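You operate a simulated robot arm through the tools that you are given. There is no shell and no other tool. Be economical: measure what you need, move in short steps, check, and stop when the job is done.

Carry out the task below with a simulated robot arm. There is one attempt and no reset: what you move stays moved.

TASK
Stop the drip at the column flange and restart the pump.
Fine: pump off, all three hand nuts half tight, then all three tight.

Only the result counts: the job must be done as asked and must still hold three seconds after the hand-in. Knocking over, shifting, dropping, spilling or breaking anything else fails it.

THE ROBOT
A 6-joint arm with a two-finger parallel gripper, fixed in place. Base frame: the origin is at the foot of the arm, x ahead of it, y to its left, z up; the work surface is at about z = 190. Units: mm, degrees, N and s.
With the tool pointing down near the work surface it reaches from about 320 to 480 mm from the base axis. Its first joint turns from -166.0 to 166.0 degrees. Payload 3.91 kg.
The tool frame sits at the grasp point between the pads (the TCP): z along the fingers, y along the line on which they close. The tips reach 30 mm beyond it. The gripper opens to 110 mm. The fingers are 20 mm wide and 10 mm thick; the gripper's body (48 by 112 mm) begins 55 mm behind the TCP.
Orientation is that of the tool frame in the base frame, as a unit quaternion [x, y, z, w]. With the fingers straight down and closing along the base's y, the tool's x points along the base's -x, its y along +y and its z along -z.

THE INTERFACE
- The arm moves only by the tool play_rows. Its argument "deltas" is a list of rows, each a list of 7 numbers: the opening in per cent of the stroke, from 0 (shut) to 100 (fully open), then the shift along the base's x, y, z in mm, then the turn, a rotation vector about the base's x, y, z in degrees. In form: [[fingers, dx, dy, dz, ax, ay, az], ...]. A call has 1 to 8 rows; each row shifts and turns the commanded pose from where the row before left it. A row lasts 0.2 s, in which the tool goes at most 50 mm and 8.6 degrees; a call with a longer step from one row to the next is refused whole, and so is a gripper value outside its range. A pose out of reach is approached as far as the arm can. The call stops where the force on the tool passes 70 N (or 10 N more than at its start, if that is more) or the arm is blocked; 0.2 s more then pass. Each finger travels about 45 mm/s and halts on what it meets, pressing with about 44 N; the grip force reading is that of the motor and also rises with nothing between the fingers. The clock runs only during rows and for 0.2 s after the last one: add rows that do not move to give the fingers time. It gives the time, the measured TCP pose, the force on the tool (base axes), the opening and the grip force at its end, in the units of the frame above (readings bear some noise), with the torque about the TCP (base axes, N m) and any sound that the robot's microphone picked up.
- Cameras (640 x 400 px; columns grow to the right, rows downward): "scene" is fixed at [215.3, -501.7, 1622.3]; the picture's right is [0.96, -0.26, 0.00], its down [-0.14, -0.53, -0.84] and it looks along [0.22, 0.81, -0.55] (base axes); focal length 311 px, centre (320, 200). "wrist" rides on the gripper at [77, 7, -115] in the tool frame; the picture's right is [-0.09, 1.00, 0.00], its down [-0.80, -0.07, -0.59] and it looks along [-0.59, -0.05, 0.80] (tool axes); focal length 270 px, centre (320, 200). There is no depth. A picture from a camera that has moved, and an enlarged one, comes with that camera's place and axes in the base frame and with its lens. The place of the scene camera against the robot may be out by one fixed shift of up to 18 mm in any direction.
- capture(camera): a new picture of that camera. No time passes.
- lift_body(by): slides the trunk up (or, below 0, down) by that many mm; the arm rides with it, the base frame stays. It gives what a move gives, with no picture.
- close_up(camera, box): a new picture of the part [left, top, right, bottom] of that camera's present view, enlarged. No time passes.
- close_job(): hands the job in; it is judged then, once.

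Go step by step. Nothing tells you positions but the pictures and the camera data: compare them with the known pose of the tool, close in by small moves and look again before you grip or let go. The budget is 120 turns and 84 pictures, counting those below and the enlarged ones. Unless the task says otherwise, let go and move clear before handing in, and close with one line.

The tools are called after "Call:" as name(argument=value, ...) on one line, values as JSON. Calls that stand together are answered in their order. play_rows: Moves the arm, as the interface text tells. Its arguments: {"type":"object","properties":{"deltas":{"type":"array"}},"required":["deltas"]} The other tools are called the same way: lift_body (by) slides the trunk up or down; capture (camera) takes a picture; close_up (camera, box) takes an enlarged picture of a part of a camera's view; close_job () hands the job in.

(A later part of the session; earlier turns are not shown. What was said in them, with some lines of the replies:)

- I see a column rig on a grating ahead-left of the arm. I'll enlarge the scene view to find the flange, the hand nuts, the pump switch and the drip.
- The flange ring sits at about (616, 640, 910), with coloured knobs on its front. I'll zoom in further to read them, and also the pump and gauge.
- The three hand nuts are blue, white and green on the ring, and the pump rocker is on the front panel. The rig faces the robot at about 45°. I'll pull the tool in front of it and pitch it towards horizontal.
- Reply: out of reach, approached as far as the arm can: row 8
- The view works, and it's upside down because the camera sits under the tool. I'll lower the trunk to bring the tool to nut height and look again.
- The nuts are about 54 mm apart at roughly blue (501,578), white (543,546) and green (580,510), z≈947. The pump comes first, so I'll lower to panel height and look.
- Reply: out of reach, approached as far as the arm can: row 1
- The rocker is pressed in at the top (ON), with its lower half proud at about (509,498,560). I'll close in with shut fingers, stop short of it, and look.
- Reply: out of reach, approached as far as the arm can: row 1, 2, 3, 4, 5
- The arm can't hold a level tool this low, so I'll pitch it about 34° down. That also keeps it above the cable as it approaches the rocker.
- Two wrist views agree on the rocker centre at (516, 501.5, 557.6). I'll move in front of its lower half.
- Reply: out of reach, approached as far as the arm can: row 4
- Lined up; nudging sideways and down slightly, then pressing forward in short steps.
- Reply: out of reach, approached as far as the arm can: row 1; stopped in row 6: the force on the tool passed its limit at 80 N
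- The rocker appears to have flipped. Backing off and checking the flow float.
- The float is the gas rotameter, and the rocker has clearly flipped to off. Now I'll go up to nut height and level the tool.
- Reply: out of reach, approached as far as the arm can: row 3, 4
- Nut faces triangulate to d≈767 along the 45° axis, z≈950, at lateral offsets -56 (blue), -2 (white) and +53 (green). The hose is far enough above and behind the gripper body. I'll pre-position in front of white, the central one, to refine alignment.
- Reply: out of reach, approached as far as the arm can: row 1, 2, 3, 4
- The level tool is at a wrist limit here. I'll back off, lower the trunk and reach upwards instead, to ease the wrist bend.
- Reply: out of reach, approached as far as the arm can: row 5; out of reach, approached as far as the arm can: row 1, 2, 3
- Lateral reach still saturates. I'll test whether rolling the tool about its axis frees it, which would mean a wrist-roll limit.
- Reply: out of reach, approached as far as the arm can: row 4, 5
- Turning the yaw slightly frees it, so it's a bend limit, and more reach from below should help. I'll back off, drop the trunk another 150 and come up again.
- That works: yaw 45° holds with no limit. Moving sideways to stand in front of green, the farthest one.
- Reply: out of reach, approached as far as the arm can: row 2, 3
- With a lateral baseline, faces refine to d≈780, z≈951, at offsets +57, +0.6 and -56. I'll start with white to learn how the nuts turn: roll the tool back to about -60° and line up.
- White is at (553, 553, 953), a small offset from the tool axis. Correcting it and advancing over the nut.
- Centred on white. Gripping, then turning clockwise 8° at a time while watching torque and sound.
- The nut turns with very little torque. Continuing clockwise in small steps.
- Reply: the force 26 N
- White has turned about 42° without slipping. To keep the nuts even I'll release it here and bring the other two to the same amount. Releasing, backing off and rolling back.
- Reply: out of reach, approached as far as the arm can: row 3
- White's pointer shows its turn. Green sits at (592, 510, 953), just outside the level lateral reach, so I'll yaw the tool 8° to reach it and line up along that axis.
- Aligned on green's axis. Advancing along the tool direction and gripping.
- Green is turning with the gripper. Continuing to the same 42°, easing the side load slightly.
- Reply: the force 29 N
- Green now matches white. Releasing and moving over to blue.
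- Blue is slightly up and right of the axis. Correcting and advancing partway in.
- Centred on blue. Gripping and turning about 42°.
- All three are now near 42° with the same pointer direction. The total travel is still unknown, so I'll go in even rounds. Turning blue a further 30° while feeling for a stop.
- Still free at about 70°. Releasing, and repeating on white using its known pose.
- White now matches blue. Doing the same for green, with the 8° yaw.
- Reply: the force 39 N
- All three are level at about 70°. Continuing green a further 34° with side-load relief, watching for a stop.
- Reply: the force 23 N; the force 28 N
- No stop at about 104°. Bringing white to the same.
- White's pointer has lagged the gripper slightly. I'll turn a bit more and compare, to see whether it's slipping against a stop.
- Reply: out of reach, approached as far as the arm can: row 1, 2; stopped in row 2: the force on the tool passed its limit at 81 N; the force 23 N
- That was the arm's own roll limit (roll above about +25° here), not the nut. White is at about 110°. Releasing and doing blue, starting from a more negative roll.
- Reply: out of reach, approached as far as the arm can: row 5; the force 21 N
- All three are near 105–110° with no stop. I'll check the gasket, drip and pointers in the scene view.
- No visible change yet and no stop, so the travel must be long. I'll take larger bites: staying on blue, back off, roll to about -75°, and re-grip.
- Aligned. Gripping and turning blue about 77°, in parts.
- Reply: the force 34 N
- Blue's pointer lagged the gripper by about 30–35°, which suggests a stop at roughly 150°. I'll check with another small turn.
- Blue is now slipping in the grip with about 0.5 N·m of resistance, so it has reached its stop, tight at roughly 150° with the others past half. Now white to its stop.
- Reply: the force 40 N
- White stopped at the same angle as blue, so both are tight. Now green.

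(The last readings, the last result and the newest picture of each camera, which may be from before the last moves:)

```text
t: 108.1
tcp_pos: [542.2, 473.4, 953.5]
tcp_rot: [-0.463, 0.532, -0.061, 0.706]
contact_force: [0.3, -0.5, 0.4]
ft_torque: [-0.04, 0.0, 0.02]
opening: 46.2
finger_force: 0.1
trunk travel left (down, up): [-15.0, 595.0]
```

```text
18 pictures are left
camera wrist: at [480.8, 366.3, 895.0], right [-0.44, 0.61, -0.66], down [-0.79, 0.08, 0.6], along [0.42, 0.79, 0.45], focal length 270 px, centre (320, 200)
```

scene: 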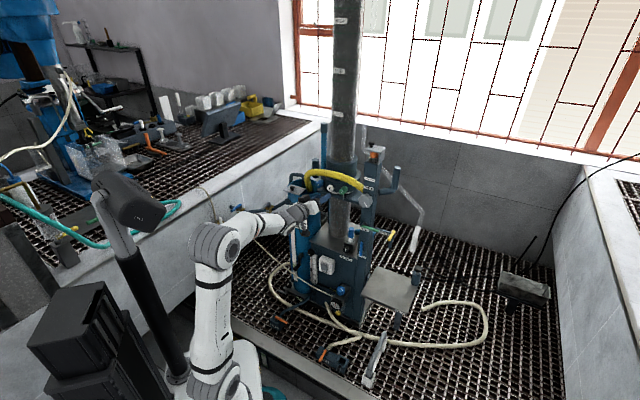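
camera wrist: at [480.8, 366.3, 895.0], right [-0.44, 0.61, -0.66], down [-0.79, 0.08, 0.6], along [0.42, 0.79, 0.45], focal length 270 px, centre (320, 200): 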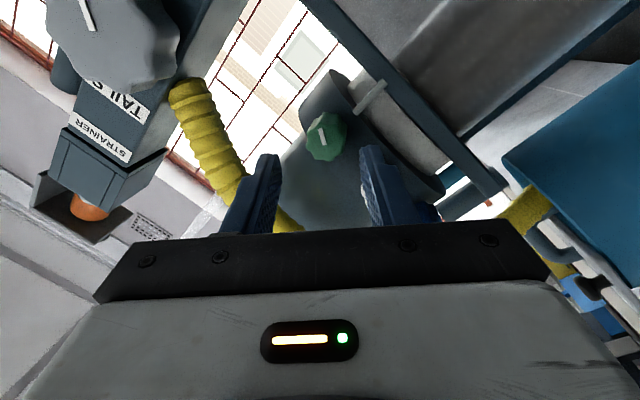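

Call:
play_rows(deltas=[[42, 15, 13, -1, 0, 0, 0], [42, 16, 12, 0, 0, 0, 0], [42, 0, 0, 0, 0, 0, 0], [0, 0, 0, 0, 0, 0, 0], [0, 0, 0, 0, 0, 0, 0], [0, 0, 0, 0, 0, 0, 0]])

Call:
play_rows(deltas=[[0, 0, 0, 0, 4, 4, 0], [0, 0, 0, 0, 4, 4, 0], [0, 0, 0, 0, 4, 4, 0], [0, 0, 0, 0, 4, 4, 0], [0, 0, 0, 0, 4, 4, 0], [0, 0, 0, 0, 4, 4, 0], [0, 0, 0, 0, 0, 0, 0]])

Call:
play_rows(deltas=[[0, 0, 0, 0, 4, 4, 0], [0, 0, 0, 0, 4, 4, 0], [0, 0, 0, 0, 4, 4, 0], [0, 0, 0, 0, 4, 4, 0], [0, 0, 0, 0, 0, 0, 0]])

Call:
play_rows(deltas=[[0, 0, 0, 0, 4, 4, 0], [0, 0, 0, 0, 4, 4, 0], [0, 0, 0, 0, 4, 4, 0], [0, 0, 0, 0, 0, 0, 0]])

Call:
close_up(camera="wrist", box=[200, 60, 540, 250])

```text
t: 109.5
tcp_pos: [573.4, 500.8, 950.3]
tcp_rot: [-0.464, 0.532, -0.061, 0.706]
contact_force: [-4.8, 1.6, -4.9]
ft_torque: [-0.21, 0.25, 0.77]
opening: 28.2
finger_force: 44.7
trunk travel left (down, up): [-15.0, 595.0]
```

```text
t: 111.1
tcp_pos: [573.3, 499.9, 952.5]
tcp_rot: [-0.309, 0.668, 0.146, 0.661]
contact_force: [-6.0, 5.0, -3.5]
ft_torque: [-0.1, 0.06, 0.86]
opening: 27.9
finger_force: 44.8
trunk travel left (down, up): [-15.0, 595.0]
```

```text
t: 112.3
tcp_pos: [573.3, 500.6, 954.9]
tcp_rot: [-0.192, 0.725, 0.28, 0.599]
contact_force: [3.1, 13.3, 9.8]
ft_torque: [0.22, -0.26, 0.94]
opening: 27.8
finger_force: 44.6
trunk travel left (down, up): [-15.0, 595.0]
```

```text
t: 113.3
tcp_pos: [572.8, 499.9, 950.6]
tcp_rot: [-0.098, 0.752, 0.371, 0.536]
contact_force: [-6.5, 17.6, 4.1]
ft_torque: [-0.08, -0.35, 1.2]
opening: 28.2
finger_force: 45.1
trunk travel left (down, up): [-15.0, 595.0]
```

```text
1.88 times, centred on (370, 155) of wrist
camera zoom: at [454.3, 449.1, 904.5], right [-0.51, 0.68, 0.53], down [-0.07, -0.64, 0.76], along [0.86, 0.35, 0.38], focal length 509 px, centre (226, 285)
```

zoom: 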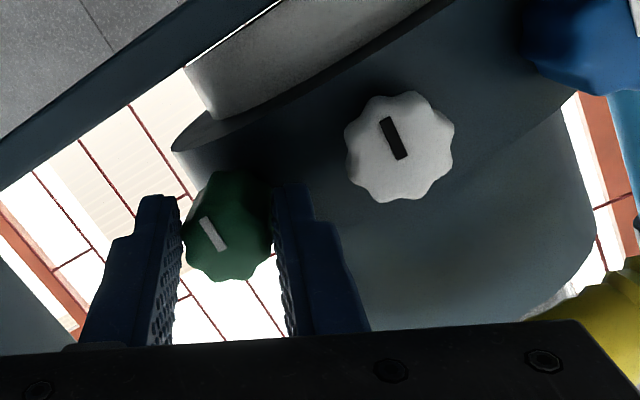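

Green is almost at the same angle. One more small push to confirm it's seated.

Call:
play_rows(deltas=[[0, 0, 0, 0, 4, 4, 0], [0, 0, 0, 0, 4, 4, 0], [0, 0, 0, 0, 0, 0, 0]])

Call:
close_up(camera="wrist", box=[200, 60, 540, 250])

```text
t: 114.1
tcp_pos: [571.4, 500.4, 952.2]
tcp_rot: [-0.036, 0.76, 0.429, 0.488]
contact_force: [-8.3, 17.3, 4.4]
ft_torque: [-0.63, -0.34, 1.47]
opening: 27.7
finger_force: 44.0
trunk travel left (down, up): [-15.0, 595.0]
```

```text
1.88 times, centred on (370, 155) of wrist
camera zoom: at [447.4, 455.2, 914.9], right [-0.42, 0.6, 0.68], down [0.03, -0.74, 0.67], along [0.91, 0.3, 0.3], focal length 509 px, centre (226, 285)
```

zoom: 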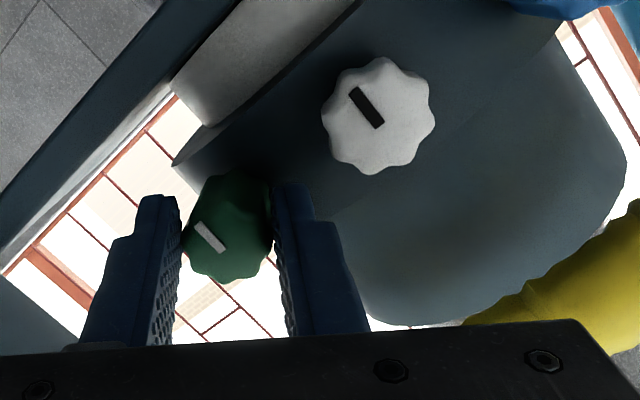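

Green is at its stop too (about 0.7 N·m, slipping in the grip). Releasing, backing off and checking the flange in the scene view.

Call:
play_rows(deltas=[[42, 0, 0, 0, 0, 0, 0], [42, 0, 0, 0, 0, 0, 0], [42, 0, 0, 0, 0, 0, 0], [42, -16, -12, 0, 0, 0, 0], [42, -24, -18, 0, 0, 0, 0], [42, -30, -22, 0, -6, -6, 0], [42, -30, -25, 0, -6, -6, 0], [42, -20, -20, 0, -6, -6, 4]])

Call:
play_rows(deltas=[[0, 0, 0, 0, -6, -6, 4], [0, -10, -10, 0, -3, -3, 0], [0, 0, 0, 0, 0, 0, 0], [0, 0, 0, 0, 0, 0, 0]])

Call:
close_up(camera="scene", box=[310, 170, 380, 214])

```text
refused: row 8 steps farther than a row can; nothing moved
```

```text
refused: row 1 steps farther than a row can; nothing moved
```

```text
9.09 times, centred on (345, 192) of scene
camera zoom: at [215.3, -501.7, 1622.3], right [0.96, -0.26, 0.0], down [-0.14, -0.53, -0.84], along [0.22, 0.81, -0.55], focal length 2824 px, centre (93, 273)
```

zoom: 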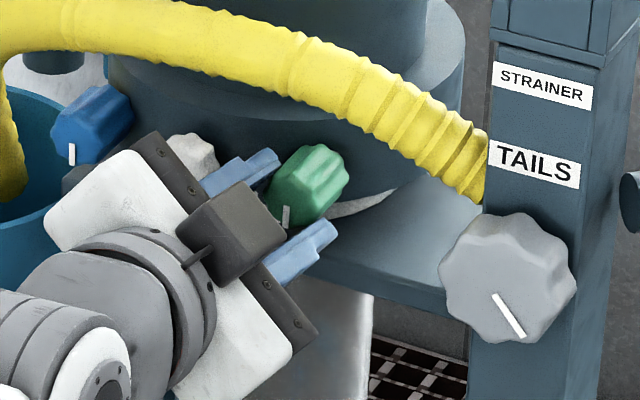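

Those were refused because the turn steps were too big. Repeating within limits.

Call:
play_rows(deltas=[[42, 0, 0, 0, 0, 0, 0], [42, 0, 0, 0, 0, 0, 0], [42, 0, 0, 0, 0, 0, 0], [42, -16, -12, 0, 0, 0, 0], [42, -24, -18, 0, 0, 0, 0], [42, -28, -20, 0, -6, -6, 0], [42, -28, -20, 0, -6, -6, 0], [42, -10, -10, 0, -6, -6, 0]])

Call:
play_rows(deltas=[[0, 0, 0, 0, -5, -5, 0], [0, 0, 0, 0, 0, 0, 7], [0, 0, 0, 0, 0, 0, 0], [0, 0, 0, 0, 0, 0, 0]])

Call:
close_up(camera="scene", box=[310, 170, 380, 214])

```text
t: 115.9
tcp_pos: [467.0, 418.3, 952.9]
tcp_rot: [-0.176, 0.731, 0.294, 0.589]
contact_force: [-0.2, -0.2, 0.1]
ft_torque: [0.0, 0.03, 0.0]
opening: 46.0
finger_force: 0.1
trunk travel left (down, up): [-15.0, 595.0]
```

```text
t: 116.9
tcp_pos: [467.3, 417.9, 948.8]
tcp_rot: [-0.243, 0.716, 0.273, 0.595]
contact_force: [-0.1, -0.1, -0.2]
ft_torque: [-0.03, 0.03, 0.0]
opening: 0.0
finger_force: 37.5
out of reach, approached as far as the arm can: row 2
trunk travel left (down, up): [-15.0, 595.0]
```

```text
9.09 times, centred on (345, 192) of scene
camera zoom: at [215.3, -501.7, 1622.3], right [0.96, -0.26, 0.0], down [-0.14, -0.53, -0.84], along [0.22, 0.81, -0.55], focal length 2824 px, centre (93, 273)
```

zoom: 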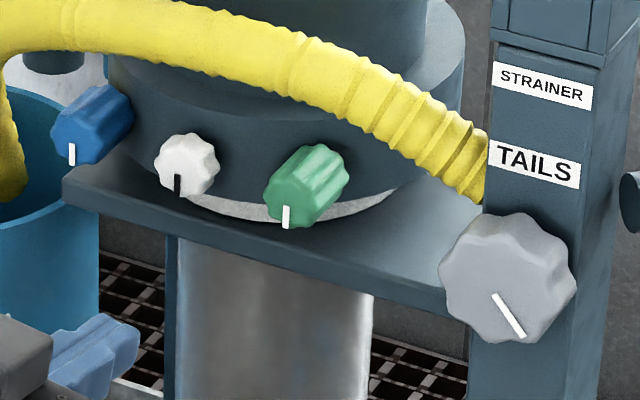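

All three pointers are straight down and parallel, and the drip under the flange is gone. Now back to the pump: retract, pitch down, and descend clear of the rig.

Call:
play_rows(deltas=[[0, -26, -1, 0, -4, -4, 0], [0, -26, 0, -10, -6, 6, 0], [0, -26, 0, -10, -6, 6, 0], [0, 0, 0, -40, -6, 6, 0], [0, 0, 0, -45, 0, 0, 0], [0, 0, 0, -45, 0, 0, 0], [0, 0, 0, -45, 0, 0, 0], [0, 0, 0, -45, 0, 0, 0]])

Call:
play_rows(deltas=[[0, 0, 0, -45, 0, 0, 0], [0, 8, -8, -45, 0, 0, 0], [0, 8, -8, -20, 0, 0, 0], [0, 0, 0, 0, 0, 0, 0]])

Call:
capture(camera="wrist")

```text
t: 118.7
tcp_pos: [409.0, 415.5, 724.5]
tcp_rot: [-0.314, 0.791, 0.194, 0.487]
contact_force: [-0.2, -0.1, 0.8]
ft_torque: [0.01, -0.01, 0.0]
opening: 0.1
finger_force: 38.4
out of reach, approached as far as the arm can: row 2
trunk travel left (down, up): [-15.0, 595.0]
```

```text
t: 119.7
tcp_pos: [420.3, 403.9, 616.0]
tcp_rot: [-0.316, 0.791, 0.189, 0.489]
contact_force: [-0.1, 0.0, -0.8]
ft_torque: [0.02, 0.01, 0.02]
opening: 0.0
finger_force: 38.1
out of reach, approached as far as the arm can: row 3
trunk travel left (down, up): [-15.0, 595.0]
```

```text
13 pictures are left
camera wrist: at [316.9, 316.8, 598.5], right [-0.65, 0.75, 0.07], down [-0.08, -0.16, 0.98], along [0.75, 0.64, 0.17], focal length 270 px, centre (320, 200)
```

wrist: 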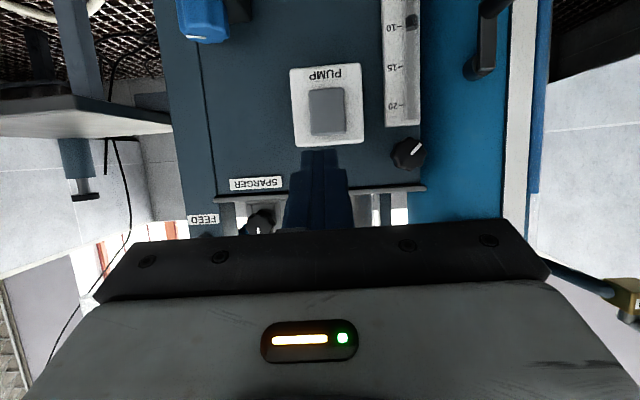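

The rocker's upper half is the proud part now. Moving in front of it at about z = 573.

Call:
play_rows(deltas=[[0, 17, 19, -10, 0, 0, 0], [0, 18, 18, -14, 0, 0, 0], [0, 18, 18, -14, 0, 0, 0], [0, 0, 0, 0, 0, 0, 0]])

Call:
capture(camera="wrist")

Call:
close_up(camera="scene", box=[270, 230, 366, 290])

```text
t: 120.7
tcp_pos: [468.7, 465.9, 578.9]
tcp_rot: [-0.315, 0.79, 0.189, 0.49]
contact_force: [1.1, -0.3, -0.5]
ft_torque: [0.0, 0.01, 0.01]
opening: 0.1
finger_force: 37.3
out of reach, approached as far as the arm can: row 2
trunk travel left (down, up): [-15.0, 595.0]
```

```text
12 pictures are left
camera wrist: at [364.6, 377.8, 563.0], right [-0.65, 0.75, 0.07], down [-0.08, -0.16, 0.98], along [0.75, 0.64, 0.17], focal length 270 px, centre (320, 200)
```

wrist: 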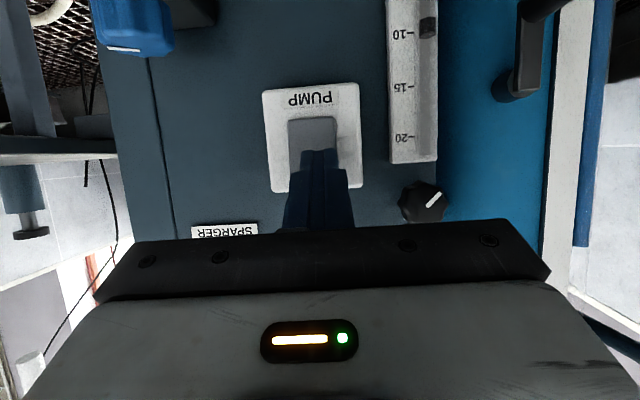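

```text
6.67 times, centred on (318, 260) of scene
camera zoom: at [215.3, -501.7, 1622.3], right [0.96, -0.26, 0.0], down [-0.14, -0.53, -0.84], along [0.22, 0.81, -0.55], focal length 2071 px, centre (333, -200)
```

zoom: 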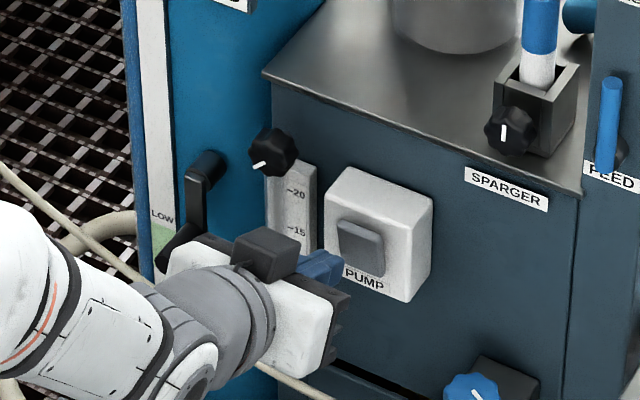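

Call:
play_rows(deltas=[[0, 5, -5, 1, 0, 0, 0], [0, 10, 10, 0, 0, 0, 0], [0, 6, 6, 0, 0, 0, 0], [0, 4, 4, 0, 0, 0, 0], [0, 4, 4, 0, 0, 0, 0], [0, 4, 4, 0, 0, 0, 0]])

Call:
close_up(camera="scene", box=[270, 230, 366, 290])

```text
t: 121.8
tcp_pos: [483.8, 482.3, 581.9]
tcp_rot: [-0.317, 0.79, 0.191, 0.488]
contact_force: [-34.2, -36.8, 29.2]
ft_torque: [0.53, -0.38, -0.05]
opening: 0.0
finger_force: 38.4
out of reach, approached as far as the arm can: row 1
trunk travel left (down, up): [-15.0, 595.0]
stopped in row 5: the force on the tool passed its limit at 83 N (the readings are from after the stop); the commanded pose is now the measured one
```

```text
6.67 times, centred on (318, 260) of scene
camera zoom: at [215.3, -501.7, 1622.3], right [0.96, -0.26, 0.0], down [-0.14, -0.53, -0.84], along [0.22, 0.81, -0.55], focal length 2071 px, centre (333, -200)
```

zoom: 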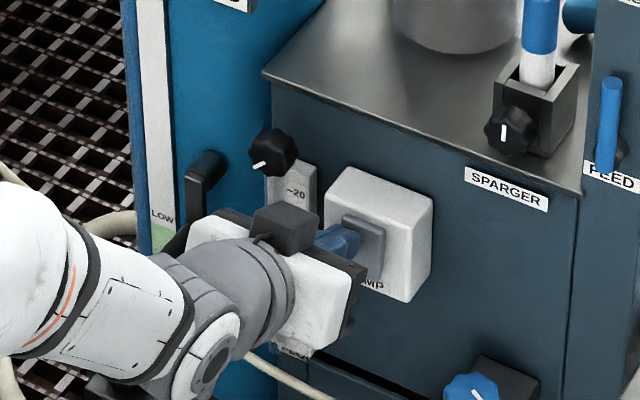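

Call:
play_rows(deltas=[[0, -12, -12, 0, 0, 0, 0], [0, -8, -8, 0, 0, 0, 0], [0, 0, 0, 0, 0, 0, 0]])

Call:
close_up(camera="wrist", box=[220, 50, 420, 210])

Call:
close_up(camera="scene", box=[300, 245, 348, 285])

```text
t: 122.6
tcp_pos: [466.6, 465.1, 577.7]
tcp_rot: [-0.318, 0.793, 0.189, 0.485]
contact_force: [0.8, -0.3, -1.3]
ft_torque: [0.02, 0.05, 0.0]
opening: 0.0
finger_force: 37.6
trunk travel left (down, up): [-15.0, 595.0]
```

```text
2.50 times, centred on (320, 130) of wrist
camera zoom: at [362.8, 376.6, 561.9], right [-0.65, 0.75, 0.07], down [-0.07, -0.16, 0.98], along [0.75, 0.64, 0.16], focal length 676 px, centre (320, 375)
```

zoom: 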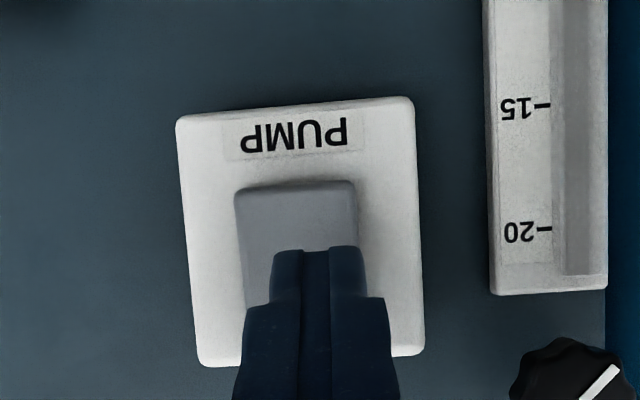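

```text
10.00 times, centred on (324, 265) of scene
camera zoom: at [215.3, -501.7, 1622.3], right [0.96, -0.26, 0.0], down [-0.14, -0.53, -0.84], along [0.22, 0.81, -0.55], focal length 3107 px, centre (280, -450)
```

zoom: 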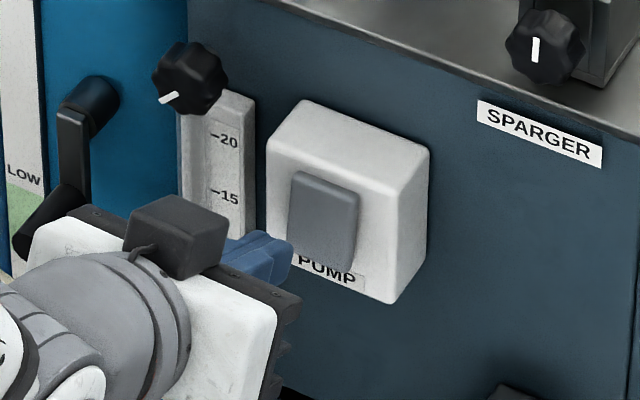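

The rocker now looks as it did at the start: top in, lower half proud. Moving clear, waiting a few seconds, and verifying both pump and flange.

Call:
play_rows(deltas=[[0, -20, -20, 5, 0, 0, 0], [0, -25, -25, 20, 0, 0, 0], [0, -25, -10, 30, 0, 0, 0], [0, -15, 0, 20, 0, 0, 0], [0, 0, 0, 0, 0, 0, 0], [0, 0, 0, 0, 0, 0, 0], [0, 0, 0, 0, 0, 0, 0], [0, 0, 0, 0, 0, 0, 0]])

Call:
play_rows(deltas=[[0, 0, 0, 0, 0, 0, 0], [0, 0, 0, 0, 0, 0, 0], [0, 0, 0, 0, 0, 0, 0], [0, 0, 0, 0, 0, 0, 0], [0, 0, 0, 0, 0, 0, 0], [0, 0, 0, 0, 0, 0, 0], [0, 0, 0, 0, 0, 0, 0], [0, 0, 0, 0, 0, 0, 0]])

Call:
close_up(camera="scene", box=[270, 230, 366, 290])

Call:
close_up(camera="scene", box=[310, 170, 380, 214])

Call:
capture(camera="scene")

```text
t: 124.4
tcp_pos: [381.7, 409.8, 651.2]
tcp_rot: [-0.318, 0.792, 0.19, 0.485]
contact_force: [0.2, -0.4, -0.5]
ft_torque: [0.01, 0.01, -0.01]
opening: 0.1
finger_force: 37.5
trunk travel left (down, up): [-15.0, 595.0]
```

```text
t: 126.2
tcp_pos: [383.0, 410.0, 651.5]
tcp_rot: [-0.318, 0.792, 0.19, 0.485]
contact_force: [-0.6, 0.3, -0.2]
ft_torque: [0.04, 0.02, 0.01]
opening: 0.0
finger_force: 38.4
trunk travel left (down, up): [-15.0, 595.0]
```

```text
6.67 times, centred on (318, 260) of scene
camera zoom: at [215.3, -501.7, 1622.3], right [0.96, -0.26, 0.0], down [-0.14, -0.53, -0.84], along [0.22, 0.81, -0.55], focal length 2071 px, centre (333, -200)
```

zoom: 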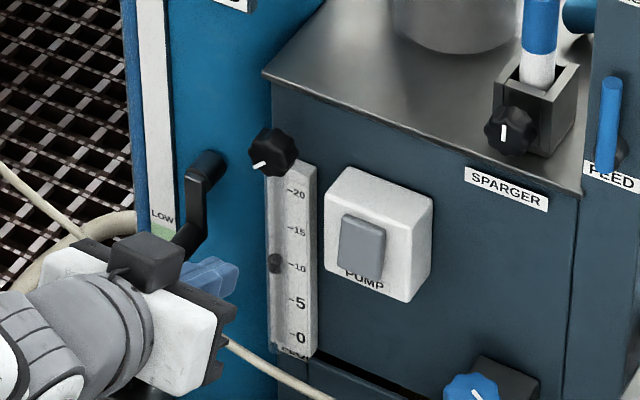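

```text
9.09 times, centred on (345, 192) of scene
camera zoom: at [215.3, -501.7, 1622.3], right [0.96, -0.26, 0.0], down [-0.14, -0.53, -0.84], along [0.22, 0.81, -0.55], focal length 2824 px, centre (93, 273)
```

zoom: 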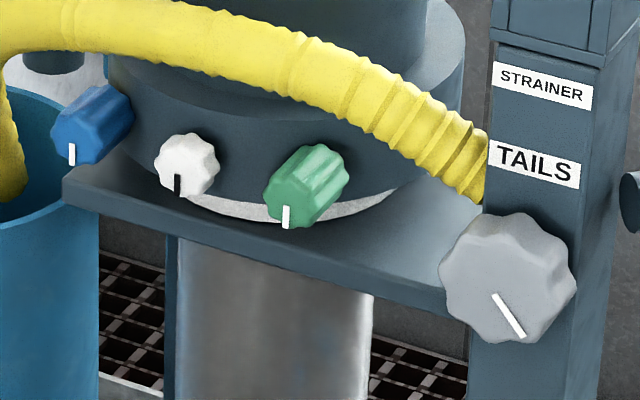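

```text
5 pictures are left
```

scene: 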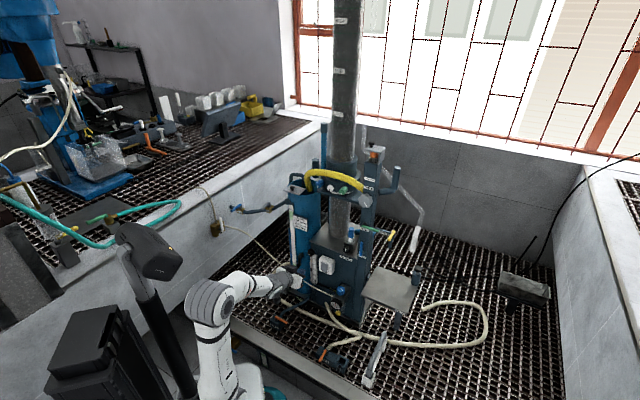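

The rocker is back in its starting position, all three nuts are at their stops, no drip shows with the pump on, and the arm is clear. Handing in.

Call:
close_job()

```text
The job is handed in.
```

I switched the pump off, brought all three hand nuts past half and then to their stops, and switched the pump back on. The drip at the column flange no longer shows in the pictures, though I only judged the pump by its rocker position.
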